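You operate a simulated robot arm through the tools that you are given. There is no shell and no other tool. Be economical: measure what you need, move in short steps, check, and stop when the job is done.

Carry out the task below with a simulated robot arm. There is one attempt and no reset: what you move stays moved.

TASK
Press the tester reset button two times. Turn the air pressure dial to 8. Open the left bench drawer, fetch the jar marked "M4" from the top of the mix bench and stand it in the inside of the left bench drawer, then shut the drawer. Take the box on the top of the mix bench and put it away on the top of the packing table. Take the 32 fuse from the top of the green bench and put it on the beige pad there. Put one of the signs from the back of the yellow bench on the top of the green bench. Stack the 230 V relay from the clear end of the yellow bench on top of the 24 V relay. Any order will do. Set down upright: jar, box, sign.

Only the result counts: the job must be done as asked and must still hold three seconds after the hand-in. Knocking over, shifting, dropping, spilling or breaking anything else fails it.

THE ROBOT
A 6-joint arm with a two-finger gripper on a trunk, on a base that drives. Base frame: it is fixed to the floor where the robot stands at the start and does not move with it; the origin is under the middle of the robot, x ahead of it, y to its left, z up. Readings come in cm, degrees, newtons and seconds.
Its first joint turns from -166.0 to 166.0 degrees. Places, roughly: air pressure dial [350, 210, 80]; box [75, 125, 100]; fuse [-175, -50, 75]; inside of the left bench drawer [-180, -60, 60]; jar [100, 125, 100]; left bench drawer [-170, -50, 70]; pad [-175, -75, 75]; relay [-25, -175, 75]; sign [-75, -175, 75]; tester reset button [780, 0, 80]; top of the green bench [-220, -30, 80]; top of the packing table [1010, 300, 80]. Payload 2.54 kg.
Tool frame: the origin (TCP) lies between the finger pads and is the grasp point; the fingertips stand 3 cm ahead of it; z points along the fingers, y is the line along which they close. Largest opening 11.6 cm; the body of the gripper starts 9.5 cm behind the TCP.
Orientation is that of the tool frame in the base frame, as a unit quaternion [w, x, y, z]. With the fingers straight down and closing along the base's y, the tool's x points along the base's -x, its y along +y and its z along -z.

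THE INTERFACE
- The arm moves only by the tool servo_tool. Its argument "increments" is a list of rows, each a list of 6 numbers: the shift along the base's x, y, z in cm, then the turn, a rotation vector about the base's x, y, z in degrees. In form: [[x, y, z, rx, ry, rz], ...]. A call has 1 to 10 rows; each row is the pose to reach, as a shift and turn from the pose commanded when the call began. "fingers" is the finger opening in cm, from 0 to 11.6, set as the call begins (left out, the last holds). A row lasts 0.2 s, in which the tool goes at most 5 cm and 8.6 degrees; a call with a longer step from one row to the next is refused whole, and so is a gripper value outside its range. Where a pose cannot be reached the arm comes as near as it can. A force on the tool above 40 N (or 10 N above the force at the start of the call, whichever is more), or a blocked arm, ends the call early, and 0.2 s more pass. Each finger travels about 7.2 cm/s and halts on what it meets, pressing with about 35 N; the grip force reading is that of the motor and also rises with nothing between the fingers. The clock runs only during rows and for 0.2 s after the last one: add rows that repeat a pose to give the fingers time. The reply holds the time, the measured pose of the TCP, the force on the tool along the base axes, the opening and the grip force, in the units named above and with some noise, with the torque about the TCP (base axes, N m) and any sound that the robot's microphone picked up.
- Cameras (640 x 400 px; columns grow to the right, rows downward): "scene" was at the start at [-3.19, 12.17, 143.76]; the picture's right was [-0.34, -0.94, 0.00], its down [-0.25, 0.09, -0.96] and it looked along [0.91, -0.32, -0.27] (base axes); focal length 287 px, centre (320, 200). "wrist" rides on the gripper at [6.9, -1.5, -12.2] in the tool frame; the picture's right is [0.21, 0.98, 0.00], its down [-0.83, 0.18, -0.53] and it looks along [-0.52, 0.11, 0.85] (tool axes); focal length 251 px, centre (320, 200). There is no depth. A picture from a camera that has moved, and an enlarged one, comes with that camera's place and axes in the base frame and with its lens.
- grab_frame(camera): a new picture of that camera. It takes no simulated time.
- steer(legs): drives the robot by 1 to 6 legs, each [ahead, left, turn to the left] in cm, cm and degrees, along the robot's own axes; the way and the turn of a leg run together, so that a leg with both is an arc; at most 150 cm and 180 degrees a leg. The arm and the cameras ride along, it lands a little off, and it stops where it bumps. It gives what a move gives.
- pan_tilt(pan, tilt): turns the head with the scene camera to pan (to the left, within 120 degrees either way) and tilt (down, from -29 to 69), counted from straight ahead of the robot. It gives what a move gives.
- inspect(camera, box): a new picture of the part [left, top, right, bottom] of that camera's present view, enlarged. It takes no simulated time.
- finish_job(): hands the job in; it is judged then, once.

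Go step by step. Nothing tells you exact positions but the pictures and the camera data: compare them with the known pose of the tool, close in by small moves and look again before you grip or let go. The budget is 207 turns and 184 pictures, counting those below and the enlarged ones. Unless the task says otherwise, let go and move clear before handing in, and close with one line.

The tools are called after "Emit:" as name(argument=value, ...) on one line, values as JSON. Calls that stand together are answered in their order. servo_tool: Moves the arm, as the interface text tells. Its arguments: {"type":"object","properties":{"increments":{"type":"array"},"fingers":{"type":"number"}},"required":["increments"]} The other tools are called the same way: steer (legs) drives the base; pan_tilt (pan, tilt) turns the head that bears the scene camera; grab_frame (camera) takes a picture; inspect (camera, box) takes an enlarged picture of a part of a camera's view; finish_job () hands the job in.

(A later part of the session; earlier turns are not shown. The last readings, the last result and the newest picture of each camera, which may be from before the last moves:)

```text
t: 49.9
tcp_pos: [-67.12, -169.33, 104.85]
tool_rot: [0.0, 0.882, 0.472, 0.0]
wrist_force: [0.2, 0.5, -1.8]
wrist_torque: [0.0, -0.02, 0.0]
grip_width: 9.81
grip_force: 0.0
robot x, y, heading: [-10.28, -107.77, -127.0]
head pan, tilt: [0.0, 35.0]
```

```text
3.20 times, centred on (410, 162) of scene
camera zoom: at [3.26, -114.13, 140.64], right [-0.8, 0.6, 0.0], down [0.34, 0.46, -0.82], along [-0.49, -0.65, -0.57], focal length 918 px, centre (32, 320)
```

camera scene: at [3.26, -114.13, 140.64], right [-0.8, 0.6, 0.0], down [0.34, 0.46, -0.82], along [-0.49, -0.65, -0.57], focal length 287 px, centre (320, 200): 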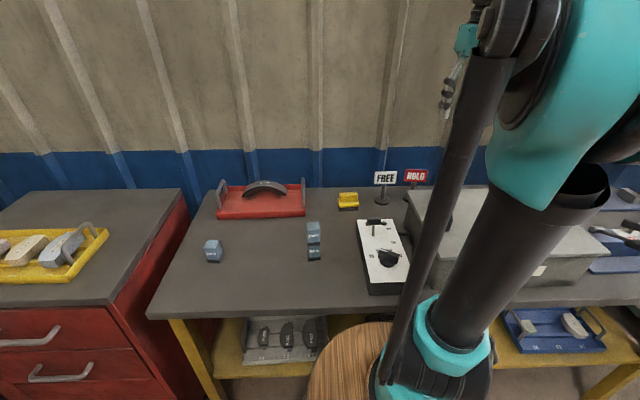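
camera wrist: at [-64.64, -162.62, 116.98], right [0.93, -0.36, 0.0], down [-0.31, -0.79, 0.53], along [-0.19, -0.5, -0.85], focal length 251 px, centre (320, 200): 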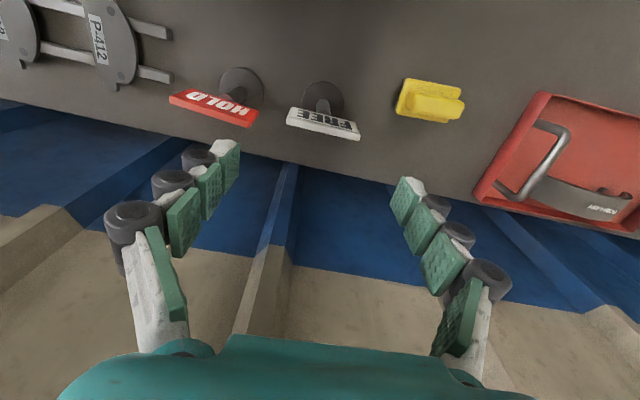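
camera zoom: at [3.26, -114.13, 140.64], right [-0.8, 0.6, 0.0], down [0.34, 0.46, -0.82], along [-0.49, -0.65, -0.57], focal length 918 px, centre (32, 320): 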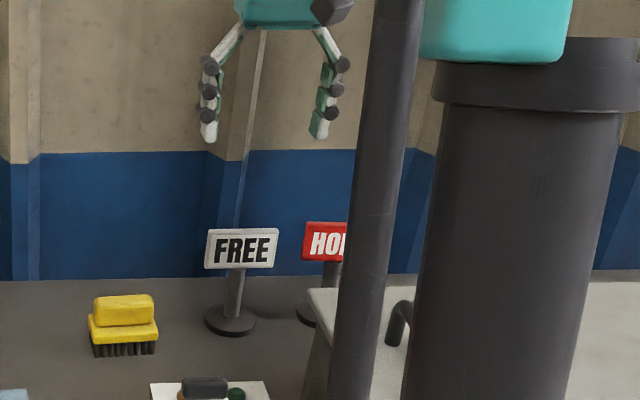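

Zooming the wrist view to refine the lateral position.

Emit:
inspect(camera="wrist", box=[240, 60, 400, 160])

```text
4.00 times, centred on (320, 110) of wrist
camera zoom: at [-64.64, -162.62, 116.98], right [0.93, -0.36, 0.0], down [-0.31, -0.79, 0.53], along [-0.19, -0.5, -0.85], focal length 1006 px, centre (320, 560)
```

zoom: 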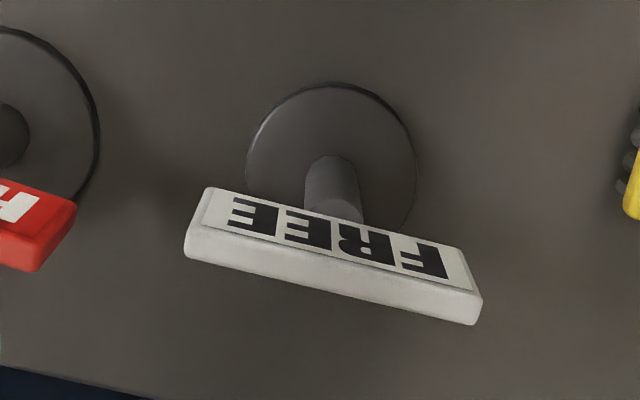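

The finger knuckles stick out too far for the gap to the HOLD sign, so I'll turn the hand by 90° and grip the plate front-to-back instead.

Emit:
servo_tool(increments=[[0.1, -0.05, 0, 0, 0, -8.5], [0.2, -0.1, 0, 0, 0, -17], [0.3, -0.2, 0, 0, 0, -25.5], [0.3, -0.2, 0, 0, 0, -34], [0.3, -0.2, 0, 0, 0, -42.5], [0.3, -0.2, 0, 0, 0, -51], [0.3, -0.2, 0, 0, 0, -59.5], [0.3, -0.2, 0, 0, 0, -68], [0.3, -0.2, 0, 0, 0, -76.5], [0.3, -0.2, 0, 0, 0, -84]], fingers=5)

Emit:
servo_tool(increments=[[0, 0, -2, 0, 0, -6], [0, 0, -5, 0, 0, -6], [0, 0, -5, 0, 0, -6]])

Emit:
grab_frame(camera="wrist")

Emit:
inspect(camera="scene", box=[330, 100, 490, 225])

```text
t: 52.1
tcp_pos: [-66.84, -169.54, 104.77]
tool_rot: [0.0, 0.971, -0.24, 0.0]
wrist_force: [0.4, -0.3, 0.1]
wrist_torque: [0.0, 0.01, 0.0]
grip_width: 4.98
grip_force: 0.1
robot x, y, heading: [-10.68, -108.14, -127.2]
head pan, tilt: [0.0, 35.0]
```

```text
t: 52.9
tcp_pos: [-66.74, -169.43, 99.7]
tool_rot: [0.0, 0.957, -0.29, 0.0]
wrist_force: [-0.2, 0.1, -1.5]
wrist_torque: [0.02, -0.07, -0.03]
grip_width: 4.98
grip_force: 0.0
robot x, y, heading: [-10.7, -107.98, -126.9]
head pan, tilt: [0.0, 35.0]
```

```text
141 pictures are left
camera wrist: at [-60.25, -171.91, 111.85], right [-0.36, -0.93, 0.0], down [-0.79, 0.31, 0.53], along [-0.5, 0.19, -0.85], focal length 251 px, centre (320, 200)
```

wrist: 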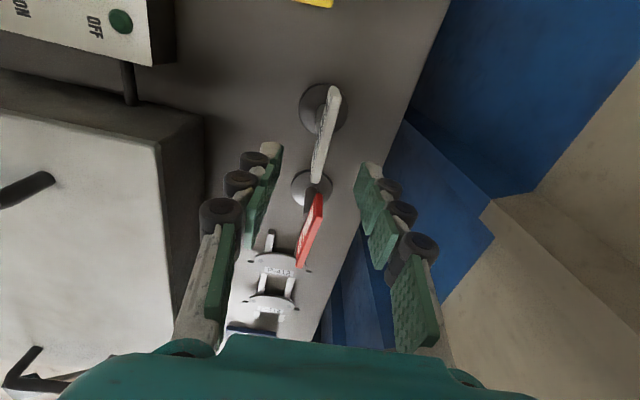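

```text
3.20 times, centred on (410, 162) of scene
camera zoom: at [3.26, -114.13, 140.64], right [-0.8, 0.6, 0.0], down [0.34, 0.46, -0.82], along [-0.49, -0.65, -0.57], focal length 918 px, centre (32, 320)
```

zoom: 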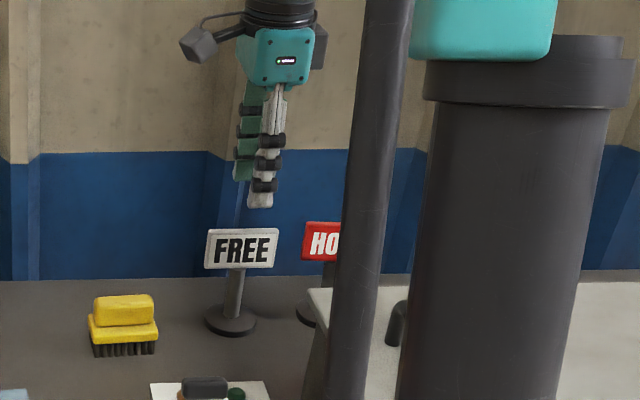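

The hand needs ~0.8 cm along the plate and 0.3 cm across. Correcting and descending halfway.

Emit:
servo_tool(increments=[[0.57, -0.77, 0, 0, 0, 0], [0.57, -0.77, -2.5, 0, 0, 0], [0.57, -0.77, -4.5, 0, 0, 0], [0.57, -0.77, -4.5, 0, 0, 0]])

Emit:
grab_frame(camera="wrist")

Emit:
inspect(camera="scene", box=[330, 100, 490, 225])

```text
t: 53.9
tcp_pos: [-66.17, -170.38, 95.47]
tool_rot: [0.0, 0.957, -0.29, 0.0]
wrist_force: [-0.9, 0.4, 1.1]
wrist_torque: [-0.03, 0.02, -0.04]
grip_width: 5.0
grip_force: 0.1
robot x, y, heading: [-10.7, -108.15, -126.9]
head pan, tilt: [0.0, 35.0]
```

```text
139 pictures are left
camera wrist: at [-59.73, -172.78, 107.56], right [-0.36, -0.93, 0.0], down [-0.79, 0.31, 0.53], along [-0.5, 0.19, -0.85], focal length 251 px, centre (320, 200)
```

wrist: 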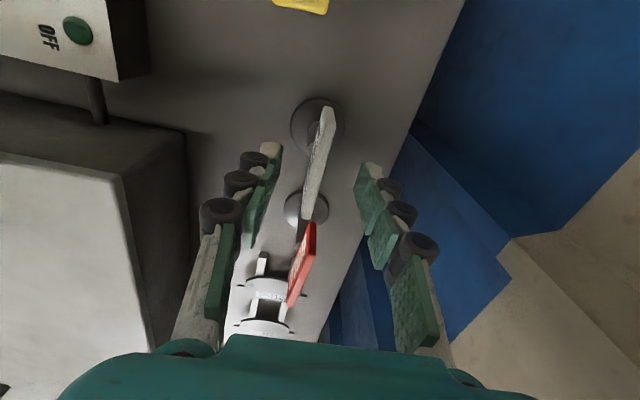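

```text
3.20 times, centred on (410, 162) of scene
camera zoom: at [3.26, -114.13, 140.64], right [-0.8, 0.6, 0.0], down [0.34, 0.46, -0.82], along [-0.49, -0.65, -0.57], focal length 918 px, centre (32, 320)
```

zoom: 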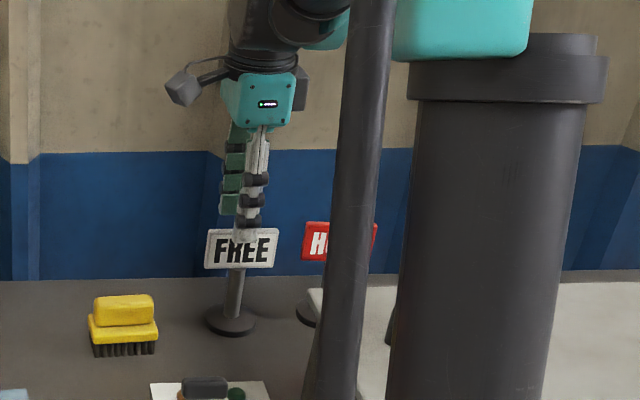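

Centred. Descending the rest and gripping.

Emit:
servo_tool(increments=[[0, 0, -2.2, 0, 0, 0], [0, 0, -4.5, 0, 0, 0], [0, 0, -4.5, 0, 0, 0]])

Emit:
servo_tool(increments=[[0, 0, 0, 0, 0, 0], [0, 0, 0, 0, 0, 0], [0, 0, 0, 0, 0, 0], [0, 0, 0, 0, 0, 0], [0, 0, 0, 0, 0, 0]], fingers=0)

Emit:
grab_frame(camera="wrist")

```text
t: 54.7
tcp_pos: [-66.22, -170.19, 90.76]
tool_rot: [0.0, 0.957, -0.29, 0.001]
wrist_force: [-0.2, -0.3, 0.6]
wrist_torque: [0.0, -0.02, -0.03]
grip_width: 5.02
grip_force: 0.1
robot x, y, heading: [-10.56, -108.28, -126.7]
head pan, tilt: [0.0, 35.0]
```

```text
t: 55.9
tcp_pos: [-66.16, -170.23, 90.96]
tool_rot: [-0.001, 0.957, -0.289, -0.001]
wrist_force: [2.0, 1.9, 14.5]
wrist_torque: [0.12, -0.04, -0.12]
grip_width: 0.73
grip_force: 34.9
robot x, y, heading: [-10.93, -108.02, -127.2]
head pan, tilt: [0.0, 35.0]
stopped in row 5: the force on the tool passed its limit at 41 N (the readings are from after the stop); the commanded pose is now the measured one
```

```text
137 pictures are left
camera wrist: at [-59.75, -172.71, 103.13], right [-0.36, -0.93, 0.0], down [-0.79, 0.31, 0.53], along [-0.5, 0.19, -0.85], focal length 251 px, centre (320, 200)
```

wrist: 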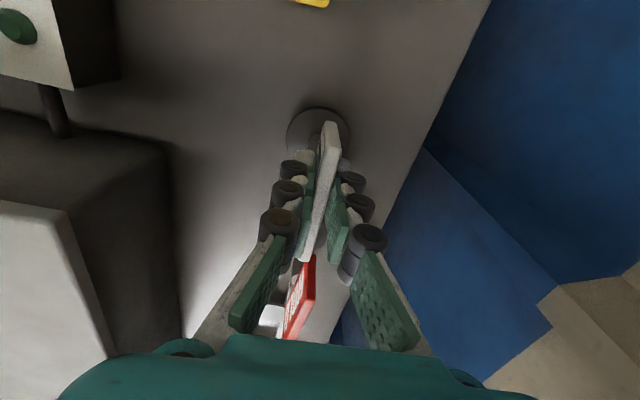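

Gripped (0.73 cm thick plate). Lifting.

Emit:
servo_tool(increments=[[0, 0, 1.5, 0, 0, 0], [0, 0, 4, 0, 0, 0], [0, 0, 8, 0, 0, 0], [0, 0, 12, 0, 0, 0], [0, 0, 16, 0, 0, 0], [0, 0, 20, 0, 0, 0], [0, 0, 24, 0, 0, 0], [0, 0, 24, 0, 0, 0]])

Emit:
grab_frame(camera="wrist")

Emit:
grab_frame(camera="scene")

```text
t: 57.7
tcp_pos: [-66.01, -170.23, 114.84]
tool_rot: [0.0, 0.957, -0.289, 0.0]
wrist_force: [0.1, -0.3, -2.4]
wrist_torque: [-0.02, -0.02, 0.01]
grip_width: 0.74
grip_force: 34.8
robot x, y, heading: [-10.57, -108.22, -127.2]
head pan, tilt: [0.0, 35.0]
```

```text
136 pictures are left
camera wrist: at [-59.49, -172.75, 127.03], right [-0.36, -0.93, 0.0], down [-0.79, 0.31, 0.53], along [-0.5, 0.19, -0.85], focal length 251 px, centre (320, 200)
```

wrist: 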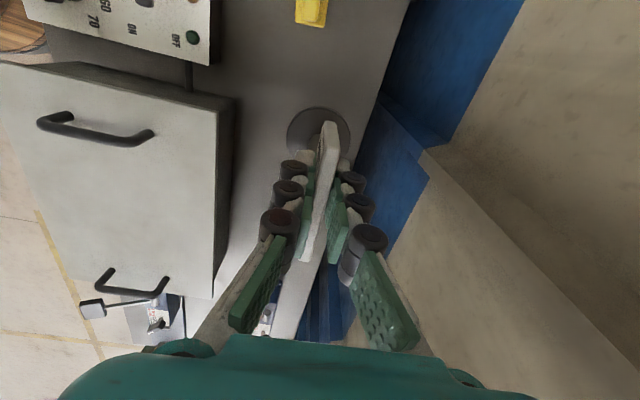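

```text
135 pictures are left
camera scene: at [3.25, -114.14, 140.64], right [-0.8, 0.6, 0.0], down [0.34, 0.46, -0.82], along [-0.49, -0.65, -0.57], focal length 287 px, centre (320, 200)
```

scene: 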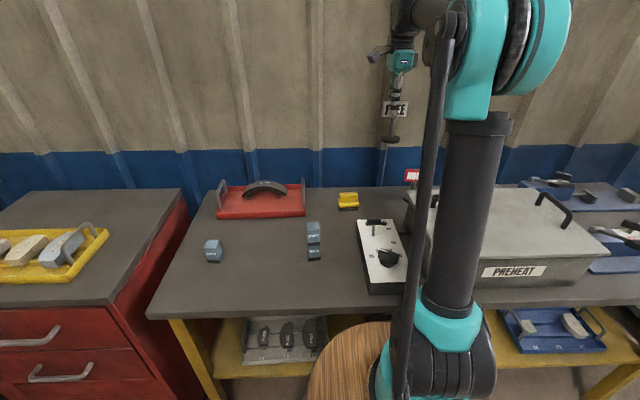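

The sign is held upright and nothing else moved. I'll retract, back off and drive right along to the green bench.

Emit:
servo_tool(increments=[[2, 2.4, 1, 0, 0, 0], [4, 5, 2, 0, 0, 0], [6, 7.4, 3, 0, 0, 0], [8, 9.8, 4, 0, 0, 0], [10, 12.2, 5, 0, 0, 0], [12, 14.6, 6, 0, 0, 0], [14, 17, 6, 0, 0, 0]])

Emit:
steer(legs=[[-28, 0, 2], [0, -80, 0], [0, -75, 0]])

Emit:
pan_tilt(pan=0, tilt=38)

Emit:
grab_frame(camera="scene")

Emit:
grab_frame(camera="wrist")

```text
t: 59.3
tcp_pos: [-52.41, -153.23, 120.84]
tool_rot: [0.0, 0.957, -0.29, 0.001]
wrist_force: [0.1, 0.1, -2.1]
wrist_torque: [0.05, -0.05, -0.01]
grip_width: 0.76
grip_force: 34.9
robot x, y, heading: [-10.45, -108.13, -127.1]
head pan, tilt: [0.0, 35.0]
```

```text
t: 68.8
tcp_pos: [-160.0, -41.94, 120.82]
tool_rot: [-0.001, 0.962, -0.273, 0.0]
wrist_force: [0.5, 0.9, -1.9]
wrist_torque: [-0.04, 0.01, 0.0]
grip_width: 0.7
grip_force: 35.1
robot x, y, heading: [-119.87, 4.67, -125.3]
head pan, tilt: [0.0, 35.0]
```

```text
t: 69.4
tcp_pos: [-159.86, -42.03, 120.77]
tool_rot: [0.0, 0.962, -0.273, 0.0]
wrist_force: [0.8, 0.2, -2.1]
wrist_torque: [0.02, -0.02, -0.01]
grip_width: 0.72
grip_force: 35.1
robot x, y, heading: [-119.59, 4.6, -125.0]
head pan, tilt: [0.0, 38.0]
```

```text
134 pictures are left
camera scene: at [-105.6, -0.85, 140.18], right [-0.82, 0.57, 0.0], down [0.35, 0.5, -0.79], along [-0.45, -0.65, -0.62], focal length 287 px, centre (320, 200)
```

scene: 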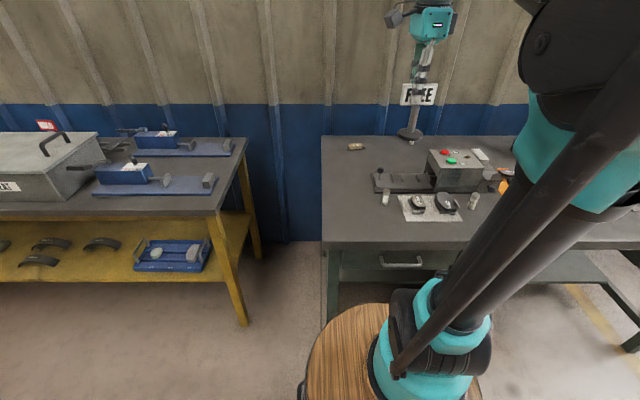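

```text
133 pictures are left
camera wrist: at [-153.31, -44.27, 132.94], right [-0.33, -0.94, 0.0], down [-0.8, 0.28, 0.53], along [-0.5, 0.18, -0.85], focal length 251 px, centre (320, 200)
```

wrist: 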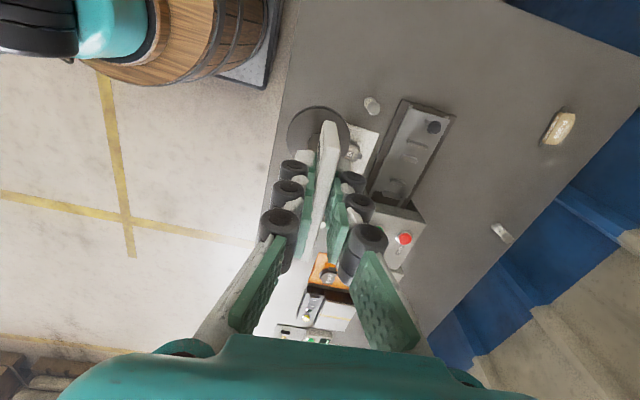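

I'm at the green bench with the drawer in front. Zooming onto its top.

Emit:
inspect(camera="scene", box=[310, 120, 530, 280])

Emit:
inspect(camera="scene", box=[370, 170, 500, 225])

```text
2.50 times, centred on (420, 200) of scene
camera zoom: at [-105.6, -0.85, 140.18], right [-0.82, 0.57, 0.0], down [0.35, 0.5, -0.79], along [-0.45, -0.65, -0.62], focal length 717 px, centre (70, 200)
```

zoom: 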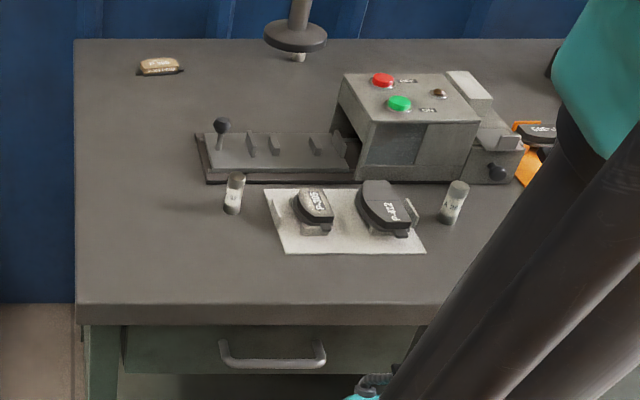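

```text
4.92 times, centred on (435, 198) of scene
camera zoom: at [-105.6, -0.85, 140.18], right [-0.82, 0.57, 0.0], down [0.35, 0.5, -0.79], along [-0.45, -0.65, -0.62], focal length 1412 px, centre (-246, 212)
```

zoom: 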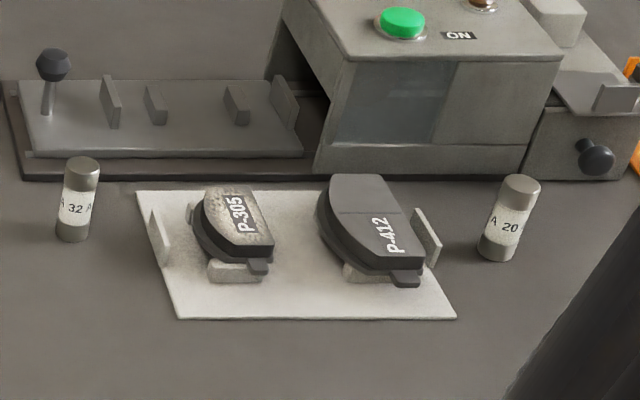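

Beige brake pad "P-…" is at the back left near (-184,-86); the 32 fuse stands near (-165,-49). I'll set the sign in the clear area near (-161,-66).

Emit:
servo_tool(increments=[[-0.2, -4, -1, 0, 0, 0], [-0.4, -8, -2, 0, 0, 0], [-0.6, -12, -3, 0, 0, 0], [-0.8, -16, -4, 0, 0, 0], [-1, -20, -5, 0, 0, 0], [-1.1, -24, -6, 0, 0, 0], [-1.1, -24, -10.5, 0, 0, 0], [-1.1, -24, -15, 0, 0, 0], [-1.1, -24, -19.5, 0, 0, 0], [-1.1, -24, -24, 0, 0, 0]])

Emit:
inspect(camera="scene", box=[310, 90, 530, 250])

Emit:
grab_frame(camera="wrist")

```text
t: 71.6
tcp_pos: [-160.89, -66.26, 96.7]
tool_rot: [0.0, 0.962, -0.273, 0.0]
wrist_force: [0.6, 0.0, -2.7]
wrist_torque: [-0.05, 0.03, -0.01]
grip_width: 0.73
grip_force: 34.9
robot x, y, heading: [-119.46, 4.67, -125.1]
head pan, tilt: [0.0, 38.0]
```

```text
2.50 times, centred on (420, 170) of scene
camera zoom: at [-105.59, -0.84, 140.18], right [-0.82, 0.57, 0.0], down [0.35, 0.5, -0.79], along [-0.45, -0.65, -0.62], focal length 717 px, centre (70, 275)
```

zoom: 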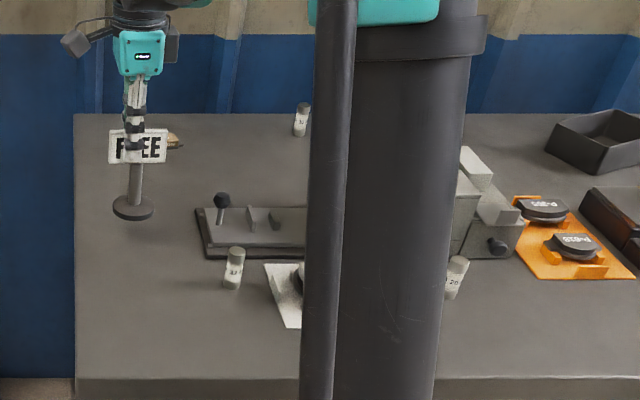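

```text
129 pictures are left
camera wrist: at [-154.35, -68.32, 108.88], right [-0.33, -0.94, 0.0], down [-0.8, 0.28, 0.53], along [-0.5, 0.18, -0.85], focal length 251 px, centre (320, 200)
```

wrist: 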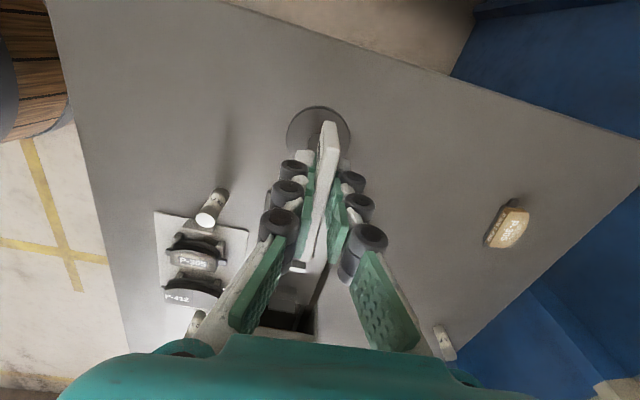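

The spot is clear. Lowering toward contact (expected near TCP z 91).

Emit:
servo_tool(increments=[[0, 0, -2.5, 0, 0, 0], [0, 0, -5, 0, 0, 0], [0, 0, -5, 0, 0, 0]])

Emit:
servo_tool(increments=[[0, 0, -0.2, 0, 0, 0], [0, 0, -0.4, 0, 0, 0], [0, 0, -0.4, 0, 0, 0]])

Emit:
servo_tool(increments=[[0, 0, -0.2, 0, 0, 0], [0, 0, -0.4, 0, 0, 0], [0, 0, -0.4, 0, 0, 0]])

```text
t: 72.4
tcp_pos: [-161.0, -66.03, 91.79]
tool_rot: [0.0, 0.962, -0.273, 0.001]
wrist_force: [-1.1, 0.9, -1.7]
wrist_torque: [0.0, 0.0, 0.01]
grip_width: 0.74
grip_force: 35.1
robot x, y, heading: [-120.1, 4.57, -124.9]
head pan, tilt: [0.0, 38.0]
```

```text
t: 73.2
tcp_pos: [-161.05, -65.97, 91.39]
tool_rot: [0.0, 0.962, -0.273, 0.0]
wrist_force: [0.2, 0.3, -2.2]
wrist_torque: [-0.01, -0.02, 0.01]
grip_width: 0.74
grip_force: 35.0
robot x, y, heading: [-119.74, 4.73, -124.9]
head pan, tilt: [0.0, 38.0]
```

```text
t: 74.0
tcp_pos: [-160.91, -65.99, 91.11]
tool_rot: [0.0, 0.962, -0.273, 0.0]
wrist_force: [-0.3, 0.6, 7.0]
wrist_torque: [0.11, 0.33, 0.02]
grip_width: 0.73
grip_force: 35.3
robot x, y, heading: [-119.96, 4.64, -125.0]
head pan, tilt: [0.0, 38.0]
```

Contact. Releasing and going up.

Emit:
servo_tool(increments=[[0, 0, 0, 0, 0, 0], [0, 0, 0, 0, 0, 0], [0, 0, 0, 0, 0, 0]], fingers=4.5)

Emit:
servo_tool(increments=[[0, 0, 2, 0, 0, 0], [0, 0, 6, 0, 0, 0], [0, 0, 10, 0, 0, 0], [0, 0, 14, 0, 0, 0], [0, 0, 16, 0, 0, 0]])

Emit:
grab_frame(camera="wrist")

Emit:
grab_frame(camera="scene")

```text
t: 74.8
tcp_pos: [-160.88, -66.02, 91.15]
tool_rot: [0.0, 0.962, -0.272, 0.0]
wrist_force: [0.7, 0.7, 0.2]
wrist_torque: [0.0, 0.0, 0.01]
grip_width: 4.48
grip_force: 0.0
robot x, y, heading: [-119.83, 4.83, -125.0]
head pan, tilt: [0.0, 38.0]
```

```text
t: 76.0
tcp_pos: [-161.18, -66.29, 106.92]
tool_rot: [0.0, 0.962, -0.272, 0.0]
wrist_force: [-0.1, 0.5, -0.6]
wrist_torque: [0.02, 0.01, -0.01]
grip_width: 4.5
grip_force: 0.1
robot x, y, heading: [-119.83, 4.76, -124.8]
head pan, tilt: [0.0, 38.0]
```

```text
128 pictures are left
camera wrist: at [-154.6, -68.4, 119.12], right [-0.33, -0.94, 0.0], down [-0.8, 0.28, 0.53], along [-0.5, 0.18, -0.85], focal length 251 px, centre (320, 200)
```

wrist: 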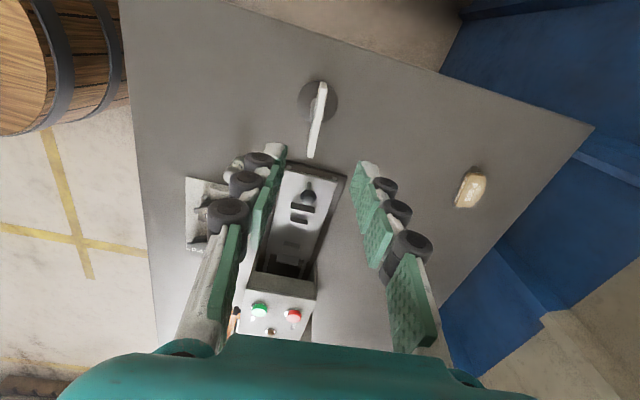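

```text
127 pictures are left
camera scene: at [-105.6, -0.85, 140.18], right [-0.82, 0.57, 0.0], down [0.35, 0.5, -0.79], along [-0.45, -0.65, -0.62], focal length 287 px, centre (320, 200)
```

scene: 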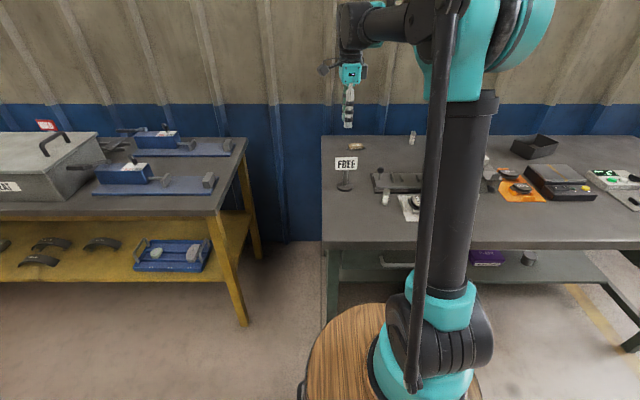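

Sign is placed upright. Before reaching the beige pad (farther back), I need to know the clearance between my base and the bench; looking steeply down.

Emit:
pan_tilt(pan=25, tilt=60)

Emit:
grab_frame(camera="scene")

```text
t: 76.9
tcp_pos: [-161.29, -66.17, 106.91]
tool_rot: [0.0, 0.962, -0.273, 0.0]
wrist_force: [-0.2, 0.4, 0.9]
wrist_torque: [-0.01, 0.0, 0.0]
grip_width: 4.53
grip_force: 0.1
robot x, y, heading: [-119.81, 5.01, -124.8]
head pan, tilt: [25.0, 60.0]
```

```text
126 pictures are left
camera scene: at [-101.81, -0.34, 137.21], right [-0.98, 0.17, 0.0], down [0.15, 0.85, -0.5], along [-0.09, -0.49, -0.87], focal length 287 px, centre (320, 200)
```

scene: 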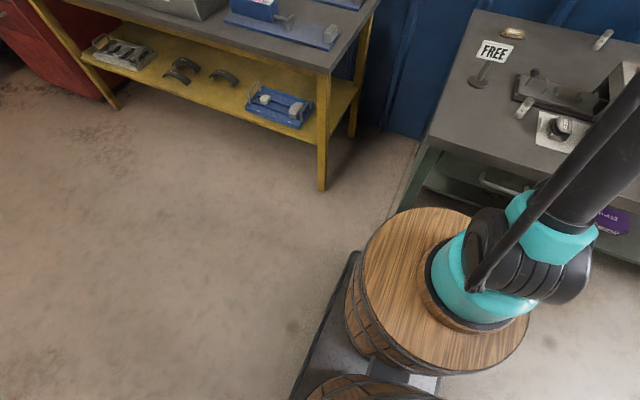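

The dolly front is ~40 cm ahead of my centre, so I have about 10 cm to spare at this bench. First the fuse: moving above it with the fingers closing front-to-back.

Emit:
servo_tool(increments=[[-1, 4, 0, 0, 0, 0], [-2, 8, 0, 0, 0, 0], [-3, 12, -2, 0, 0, 0], [-4.2, 16.2, -4, 0, 0, 0], [-4.2, 16.2, -7, 0, 0, 0], [-4.2, 16.2, -7, 0, 0, 0]], fingers=5)

Emit:
grab_frame(camera="wrist")

```text
t: 78.3
tcp_pos: [-165.34, -49.98, 100.0]
tool_rot: [0.0, 0.962, -0.274, 0.0]
wrist_force: [-0.3, -0.4, 0.4]
wrist_torque: [0.02, 0.01, -0.02]
grip_width: 5.01
grip_force: 0.0
robot x, y, heading: [-119.77, 4.86, -124.9]
head pan, tilt: [25.0, 60.0]
```

```text
125 pictures are left
camera wrist: at [-158.89, -52.07, 112.14], right [-0.33, -0.94, 0.0], down [-0.8, 0.28, 0.53], along [-0.5, 0.18, -0.85], focal length 251 px, centre (320, 200)
```

wrist: 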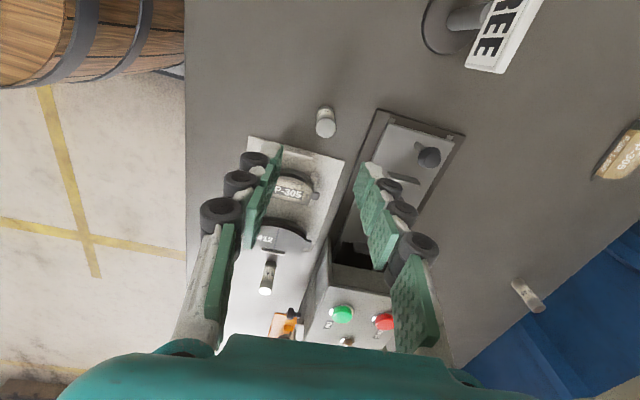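

Fuse found 0.6 cm toward the back of the TCP; clearances are fine. Descending over it.

Emit:
servo_tool(increments=[[-0.25, -0.6, -3, 0, 0, 0], [-0.25, -0.6, -7, 0, 0, 0], [-0.25, -0.6, -9.5, 0, 0, 0], [-0.25, -0.6, -9.5, 0, 0, 0]])

Emit:
grab_frame(camera="wrist")

```text
t: 79.3
tcp_pos: [-165.68, -50.47, 90.44]
tool_rot: [0.0, 0.962, -0.274, 0.0]
wrist_force: [-0.6, -0.9, 0.5]
wrist_torque: [0.02, 0.02, -0.01]
grip_width: 5.0
grip_force: 0.1
robot x, y, heading: [-119.78, 4.48, -125.1]
head pan, tilt: [25.0, 60.0]
```

```text
124 pictures are left
camera wrist: at [-159.12, -52.67, 102.66], right [-0.33, -0.94, 0.0], down [-0.8, 0.28, 0.53], along [-0.5, 0.18, -0.85], focal length 251 px, centre (320, 200)
```

wrist: 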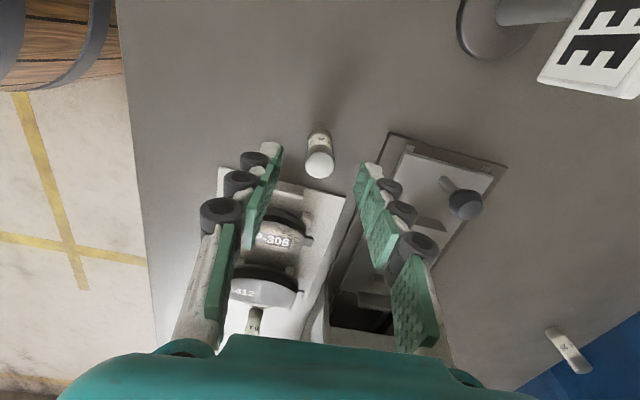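

Well centred. Down and grip.

Emit:
servo_tool(increments=[[0, 0, -3, 0, 0, 0], [0, 0, -6, 0, 0, 0], [0, 0, -6, 0, 0, 0]])

Emit:
servo_tool(increments=[[0, 0, 0, 0, 0, 0], [0, 0, 0, 0, 0, 0], [0, 0, 0, 0, 0, 0], [0, 0, 0, 0, 0, 0]], fingers=0.5)

Emit:
servo_tool(increments=[[0, 0, 2, 0, 0, 0], [0, 0, 5, 0, 0, 0], [0, 0, 9, 0, 0, 0], [0, 0, 13, 0, 0, 0], [0, 0, 17, 0, 0, 0], [0, 0, 20, 0, 0, 0]])

Emit:
grab_frame(camera="wrist")

```text
t: 80.1
tcp_pos: [-165.54, -50.56, 84.65]
tool_rot: [0.0, 0.962, -0.273, 0.0]
wrist_force: [-0.1, -0.4, -0.7]
wrist_torque: [0.01, 0.01, 0.0]
grip_width: 5.02
grip_force: 0.0
robot x, y, heading: [-119.24, 5.0, -125.0]
head pan, tilt: [25.0, 60.0]
```

```text
t: 81.1
tcp_pos: [-165.62, -50.39, 84.78]
tool_rot: [0.0, 0.962, -0.273, 0.0]
wrist_force: [-0.8, -0.1, 0.2]
wrist_torque: [0.04, 0.02, 0.01]
grip_width: 2.01
grip_force: 34.9
robot x, y, heading: [-119.86, 4.39, -124.7]
head pan, tilt: [25.0, 60.0]
```

```text
t: 82.5
tcp_pos: [-165.48, -50.64, 104.61]
tool_rot: [0.001, 0.962, -0.273, 0.0]
wrist_force: [-0.1, -1.2, -1.0]
wrist_torque: [0.01, 0.01, 0.0]
grip_width: 2.04
grip_force: 34.9
robot x, y, heading: [-120.15, 4.6, -125.1]
head pan, tilt: [25.0, 60.0]
```

```text
123 pictures are left
camera wrist: at [-158.91, -52.85, 116.7], right [-0.33, -0.94, 0.0], down [-0.8, 0.28, 0.53], along [-0.5, 0.18, -0.85], focal length 251 px, centre (320, 200)
```

wrist: 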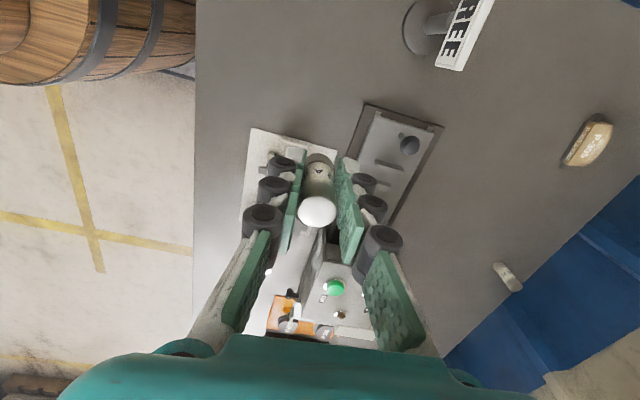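

The fuse is held. Driving 10 cm forward to bring the beige pad near (-183,-85) into reach.

Emit:
steer(legs=[[10, 0, 0]])

Emit:
pan_tilt(pan=0, tilt=35)

Emit:
grab_frame(camera="wrist")

Emit:
inspect(camera="scene", box=[290, 100, 450, 200])

```text
t: 83.7
tcp_pos: [-171.26, -58.94, 104.6]
tool_rot: [0.0, 0.962, -0.272, 0.001]
wrist_force: [-0.2, 0.5, 0.4]
wrist_torque: [0.01, -0.05, -0.01]
grip_width: 2.04
grip_force: 35.1
robot x, y, heading: [-125.52, -3.66, -124.7]
head pan, tilt: [25.0, 60.0]
```

```text
t: 84.5
tcp_pos: [-171.28, -58.97, 104.53]
tool_rot: [-0.001, 0.962, -0.273, -0.001]
wrist_force: [0.3, -0.1, -0.3]
wrist_torque: [0.03, 0.02, -0.01]
grip_width: 2.05
grip_force: 35.4
robot x, y, heading: [-125.62, -3.95, -125.1]
head pan, tilt: [0.0, 35.0]
```

```text
122 pictures are left
camera wrist: at [-164.73, -61.21, 116.66], right [-0.33, -0.94, 0.0], down [-0.8, 0.28, 0.53], along [-0.5, 0.18, -0.85], focal length 251 px, centre (320, 200)
```

wrist: 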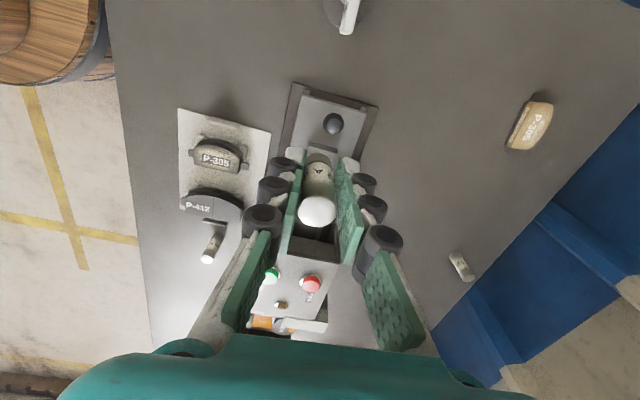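

```text
4.00 times, centred on (370, 150) of scene
camera zoom: at [-111.52, -9.33, 140.63], right [-0.82, 0.57, 0.0], down [0.33, 0.47, -0.82], along [-0.47, -0.67, -0.57], focal length 1148 px, centre (120, 400)
```

zoom: 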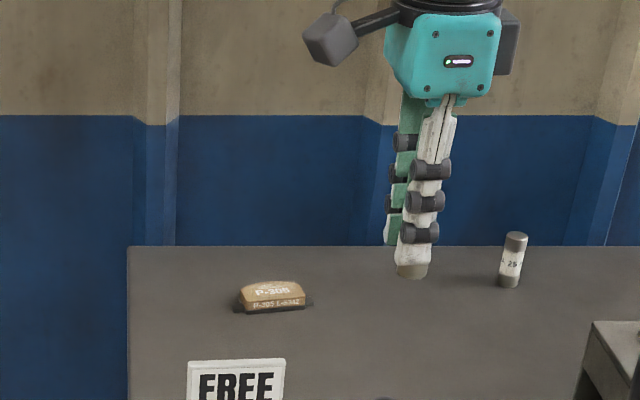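

Reaching out toward the pad and looking.

Emit:
servo_tool(increments=[[-1.7, -3.8, 0, 0, 0, 0], [-3.4, -7.6, 0, 0, 0, 0], [-5.1, -11.4, 0, 0, 0, 0], [-6.8, -15.2, 0, 0, 0, 0], [-8.5, -19, 0, 0, 0, 0], [-10.2, -22.8, 0, 0, 0, 0], [-12, -26.3, 0, 0, 0, 0], [-12, -26.3, 0, 0, 0, 0]])

Emit:
grab_frame(camera="wrist")

Emit:
inspect(camera="scene", box=[290, 80, 450, 200])

```text
t: 86.3
tcp_pos: [-183.52, -85.47, 104.45]
tool_rot: [-0.001, 0.962, -0.272, 0.0]
wrist_force: [0.6, 0.2, 0.3]
wrist_torque: [-0.02, -0.02, -0.01]
grip_width: 2.03
grip_force: 35.0
robot x, y, heading: [-125.89, -4.04, -125.0]
head pan, tilt: [0.0, 35.0]
```

```text
120 pictures are left
camera wrist: at [-176.89, -87.67, 116.58], right [-0.33, -0.94, 0.0], down [-0.8, 0.28, 0.53], along [-0.5, 0.18, -0.85], focal length 251 px, centre (320, 200)
```

wrist: 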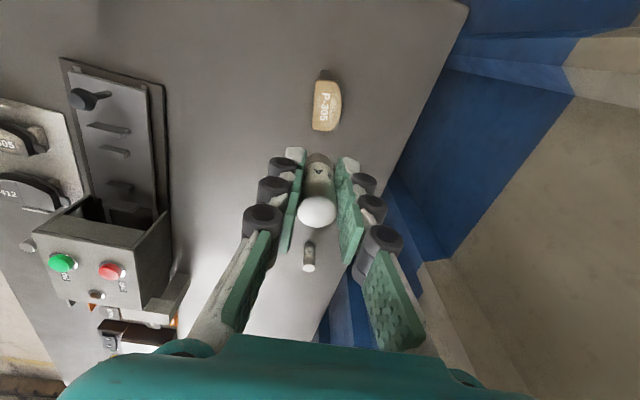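

```text
3.33 times, centred on (370, 140) of scene
camera zoom: at [-111.52, -9.32, 140.64], right [-0.82, 0.57, 0.0], down [0.33, 0.47, -0.82], along [-0.47, -0.67, -0.57], focal length 956 px, centre (153, 400)
```

zoom: 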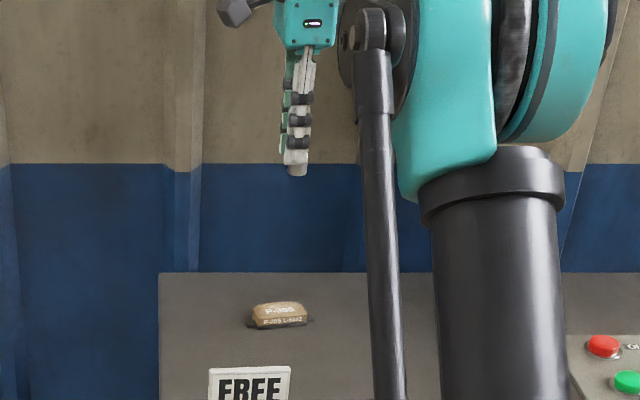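

Zooming on the pad to see its top face.

Emit:
inspect(camera="wrist", box=[270, 50, 380, 150])

Emit:
inspect(camera="scene", box=[340, 145, 380, 170])

```text
4.00 times, centred on (325, 100) of wrist
camera zoom: at [-176.89, -87.67, 116.58], right [-0.33, -0.94, 0.0], down [-0.8, 0.28, 0.53], along [-0.5, 0.18, -0.85], focal length 1006 px, centre (300, 600)
```

zoom: 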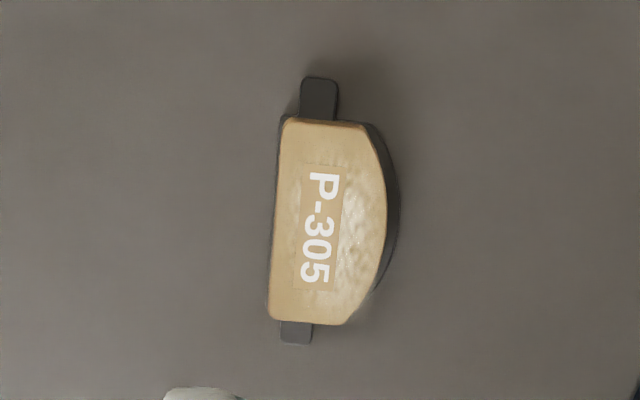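

```text
16.00 times, centred on (360, 158) of scene
camera zoom: at [-111.52, -9.32, 140.64], right [-0.82, 0.57, 0.0], down [0.33, 0.47, -0.82], along [-0.47, -0.67, -0.57], focal length 4590 px, centre (-320, 880)
```

zoom: 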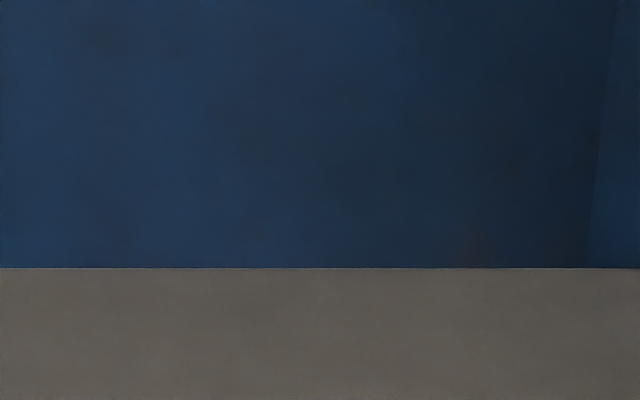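

The top face is about 3.4×6 cm and flat; I'll centre and lower the fuse.

Emit:
servo_tool(increments=[[-0.05, -0.64, -3, 0, 0, 0], [-0.05, -0.64, -7, 0, 0, 0], [-0.05, -0.64, -11, 0, 0, 0], [-0.05, -0.64, -14, 0, 0, 0], [-0.05, -0.64, -14, 0, 0, 0]])

Emit:
inspect(camera="wrist", box=[240, 80, 400, 230])

Emit:
inspect(camera="scene", box=[330, 120, 430, 200])

```text
t: 87.5
tcp_pos: [-183.29, -85.82, 90.31]
tool_rot: [0.0, 0.962, -0.272, 0.0]
wrist_force: [0.5, 0.6, -1.0]
wrist_torque: [-0.01, -0.03, -0.02]
grip_width: 2.01
grip_force: 34.7
robot x, y, heading: [-125.8, -3.9, -124.8]
head pan, tilt: [0.0, 35.0]
```

```text
2.67 times, centred on (320, 155) of wrist
camera zoom: at [-176.71, -88.05, 102.5], right [-0.33, -0.94, 0.0], down [-0.8, 0.28, 0.53], along [-0.5, 0.18, -0.85], focal length 670 px, centre (320, 320)
```

zoom: 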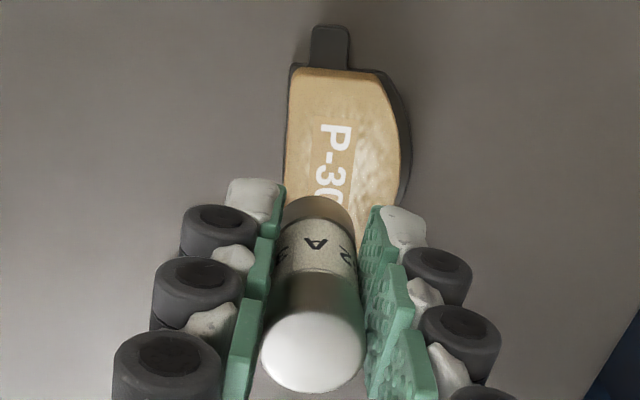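

```text
5.00 times, centred on (380, 160) of scene
camera zoom: at [-111.53, -9.33, 140.64], right [-0.82, 0.57, 0.0], down [0.33, 0.47, -0.82], along [-0.47, -0.67, -0.57], focal length 1434 px, centre (20, 400)
```

zoom: 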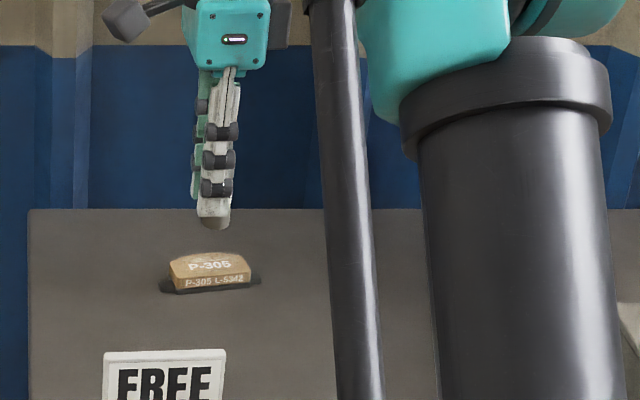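

The fuse should go ~0.4 cm farther back to sit at the middle. Shifting and lowering to contact.

Emit:
servo_tool(increments=[[-0.24, -0.38, 0, 0, 0, 0], [-0.24, -0.38, -1.2, 0, 0, 0], [-0.24, -0.38, -2, 0, 0, 0], [-0.24, -0.38, -2, 0, 0, 0]])

Emit:
inspect(camera="wrist", box=[240, 80, 400, 230])

Emit:
inspect(camera="scene", box=[330, 140, 390, 190])

```text
t: 88.5
tcp_pos: [-183.53, -86.24, 88.33]
tool_rot: [0.0, 0.962, -0.272, 0.0]
wrist_force: [-0.2, -0.4, -0.2]
wrist_torque: [-0.01, -0.02, 0.0]
grip_width: 2.0
grip_force: 34.8
robot x, y, heading: [-125.87, -3.63, -125.0]
head pan, tilt: [0.0, 35.0]
```

```text
2.67 times, centred on (320, 155) of wrist
camera zoom: at [-177.03, -88.53, 100.6], right [-0.33, -0.94, 0.0], down [-0.8, 0.28, 0.53], along [-0.5, 0.18, -0.85], focal length 670 px, centre (320, 320)
```

zoom: 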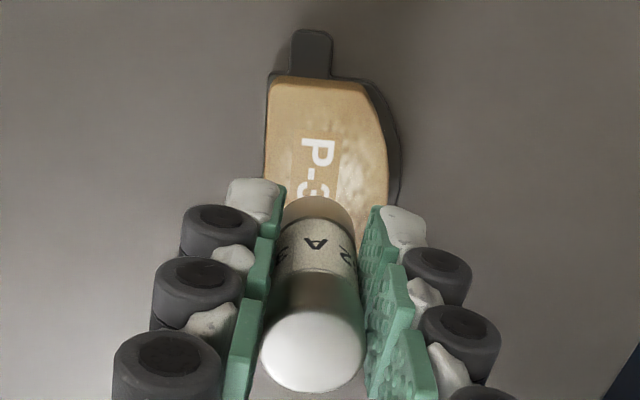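

```text
8.00 times, centred on (360, 165) of scene
camera zoom: at [-111.53, -9.33, 140.64], right [-0.82, 0.57, 0.0], down [0.33, 0.47, -0.82], along [-0.47, -0.67, -0.57], focal length 2295 px, centre (0, 480)
```

zoom: 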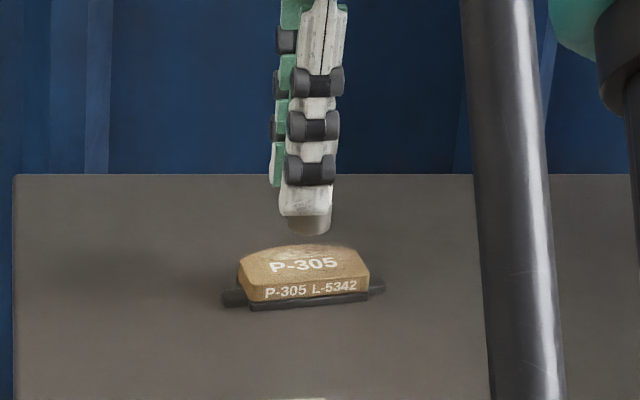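

Aligned. Lowering in small steps to contact.

Emit:
servo_tool(increments=[[0, 0, -0.3, 0, 0, 0], [0, 0, -0.6, 0, 0, 0], [0, 0, -0.6, 0, 0, 0]])

Emit:
servo_tool(increments=[[0, 0, -0.2, 0, 0, 0], [0, 0, -0.4, 0, 0, 0], [0, 0, -0.4, 0, 0, 0]])

Emit:
inspect(camera="scene", box=[330, 140, 390, 190])

```text
t: 89.3
tcp_pos: [-183.58, -86.37, 87.95]
tool_rot: [0.0, 0.962, -0.273, -0.001]
wrist_force: [0.3, 0.2, -0.5]
wrist_torque: [0.01, -0.03, -0.01]
grip_width: 2.02
grip_force: 34.5
robot x, y, heading: [-125.62, -3.7, -125.1]
head pan, tilt: [0.0, 35.0]
```

```text
t: 90.1
tcp_pos: [-183.61, -86.25, 87.49]
tool_rot: [0.0, 0.962, -0.272, 0.0]
wrist_force: [0.6, 0.4, -0.5]
wrist_torque: [-0.02, 0.0, 0.0]
grip_width: 2.02
grip_force: 34.5
robot x, y, heading: [-126.09, -3.88, -124.7]
head pan, tilt: [0.0, 35.0]
```

```text
8.00 times, centred on (360, 165) of scene
camera zoom: at [-111.53, -9.33, 140.64], right [-0.82, 0.57, 0.0], down [0.33, 0.47, -0.82], along [-0.47, -0.67, -0.57], focal length 2295 px, centre (0, 480)
```

zoom: 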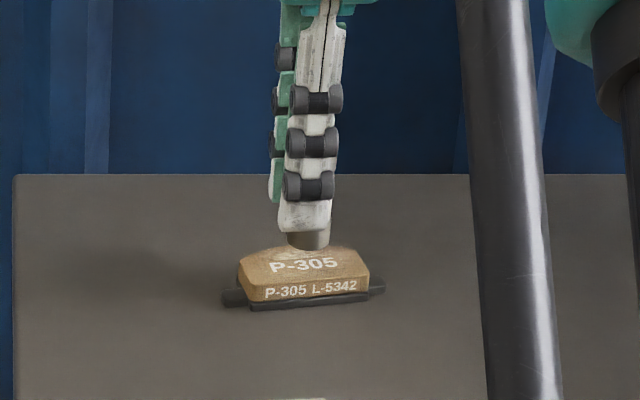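

About 0.8 cm remains. Continuing.

Emit:
servo_tool(increments=[[0, 0, -0.2, 0, 0, 0], [0, 0, -0.4, 0, 0, 0], [0, 0, -0.4, 0, 0, 0]])

Emit:
servo_tool(increments=[[0, 0, -0.15, 0, 0, 0], [0, 0, -0.3, 0, 0, 0], [0, 0, -0.3, 0, 0, 0]])

Emit:
inspect(camera="scene", box=[330, 140, 390, 190])

```text
t: 90.9
tcp_pos: [-183.69, -86.23, 87.03]
tool_rot: [-0.001, 0.962, -0.273, 0.001]
wrist_force: [-0.3, 1.3, -0.2]
wrist_torque: [0.01, -0.02, 0.0]
grip_width: 2.02
grip_force: 35.1
robot x, y, heading: [-125.95, -3.63, -124.7]
head pan, tilt: [0.0, 35.0]
```

```text
t: 91.7
tcp_pos: [-183.65, -86.36, 86.82]
tool_rot: [0.0, 0.962, -0.272, 0.0]
wrist_force: [0.2, -0.3, -0.1]
wrist_torque: [0.01, 0.0, 0.0]
grip_width: 2.01
grip_force: 34.7
robot x, y, heading: [-125.78, -3.31, -124.9]
head pan, tilt: [0.0, 35.0]
```

```text
8.00 times, centred on (360, 165) of scene
camera zoom: at [-111.53, -9.33, 140.64], right [-0.82, 0.57, 0.0], down [0.33, 0.47, -0.82], along [-0.47, -0.67, -0.57], focal length 2295 px, centre (0, 480)
```

zoom: 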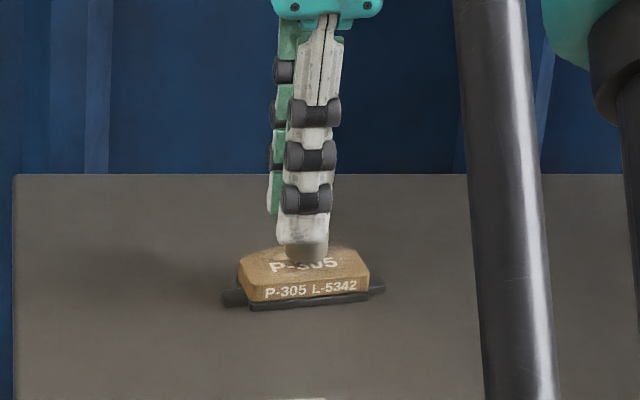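

Emit:
servo_tool(increments=[[0, 0, -0.15, 0, 0, 0], [0, 0, -0.3, 0, 0, 0], [0, 0, -0.3, 0, 0, 0]])

Emit:
servo_tool(increments=[[0, 0, -0.1, 0, 0, 0], [0, 0, -0.2, 0, 0, 0], [0, 0, -0.2, 0, 0, 0]])

```text
t: 92.5
tcp_pos: [-183.61, -86.31, 86.57]
tool_rot: [0.0, 0.962, -0.273, 0.0]
wrist_force: [-0.8, -0.9, -0.4]
wrist_torque: [0.02, -0.01, 0.0]
grip_width: 2.01
grip_force: 35.3
robot x, y, heading: [-125.96, -4.1, -124.8]
head pan, tilt: [0.0, 35.0]
```

```text
t: 93.3
tcp_pos: [-183.63, -86.23, 86.38]
tool_rot: [0.0, 0.962, -0.273, 0.0]
wrist_force: [0.5, 0.1, -0.8]
wrist_torque: [0.0, -0.03, 0.0]
grip_width: 2.02
grip_force: 35.2
robot x, y, heading: [-125.4, -3.27, -125.0]
head pan, tilt: [0.0, 35.0]
```

The fuse isn't touching yet by force. Continuing and looking.

Emit:
servo_tool(increments=[[0, 0, -0.15, 0, 0, 0], [0, 0, -0.3, 0, 0, 0], [0, 0, -0.3, 0, 0, 0]])

Emit:
inspect(camera="scene", box=[330, 140, 390, 190])

Emit:
inspect(camera="wrist", box=[240, 80, 400, 230])

```text
t: 94.1
tcp_pos: [-183.58, -86.26, 86.24]
tool_rot: [0.001, 0.962, -0.272, 0.0]
wrist_force: [-1.9, -3.8, 28.2]
wrist_torque: [-0.1, 0.22, 0.01]
grip_width: 2.01
grip_force: 35.7
robot x, y, heading: [-125.71, -3.78, -124.9]
head pan, tilt: [0.0, 35.0]
```

```text
8.00 times, centred on (360, 165) of scene
camera zoom: at [-111.46, -9.24, 140.63], right [-0.82, 0.57, 0.0], down [0.33, 0.47, -0.82], along [-0.47, -0.67, -0.57], focal length 2295 px, centre (0, 480)
```

zoom: 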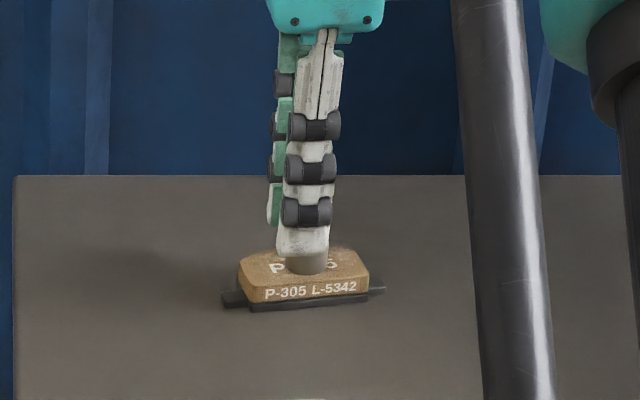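

```text
2.67 times, centred on (320, 155) of wrist
camera zoom: at [-177.03, -88.48, 98.32], right [-0.33, -0.94, 0.0], down [-0.8, 0.28, 0.53], along [-0.51, 0.18, -0.85], focal length 670 px, centre (320, 320)
```

zoom: 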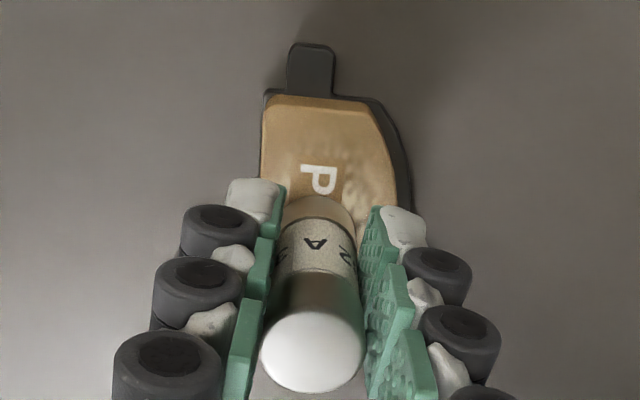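

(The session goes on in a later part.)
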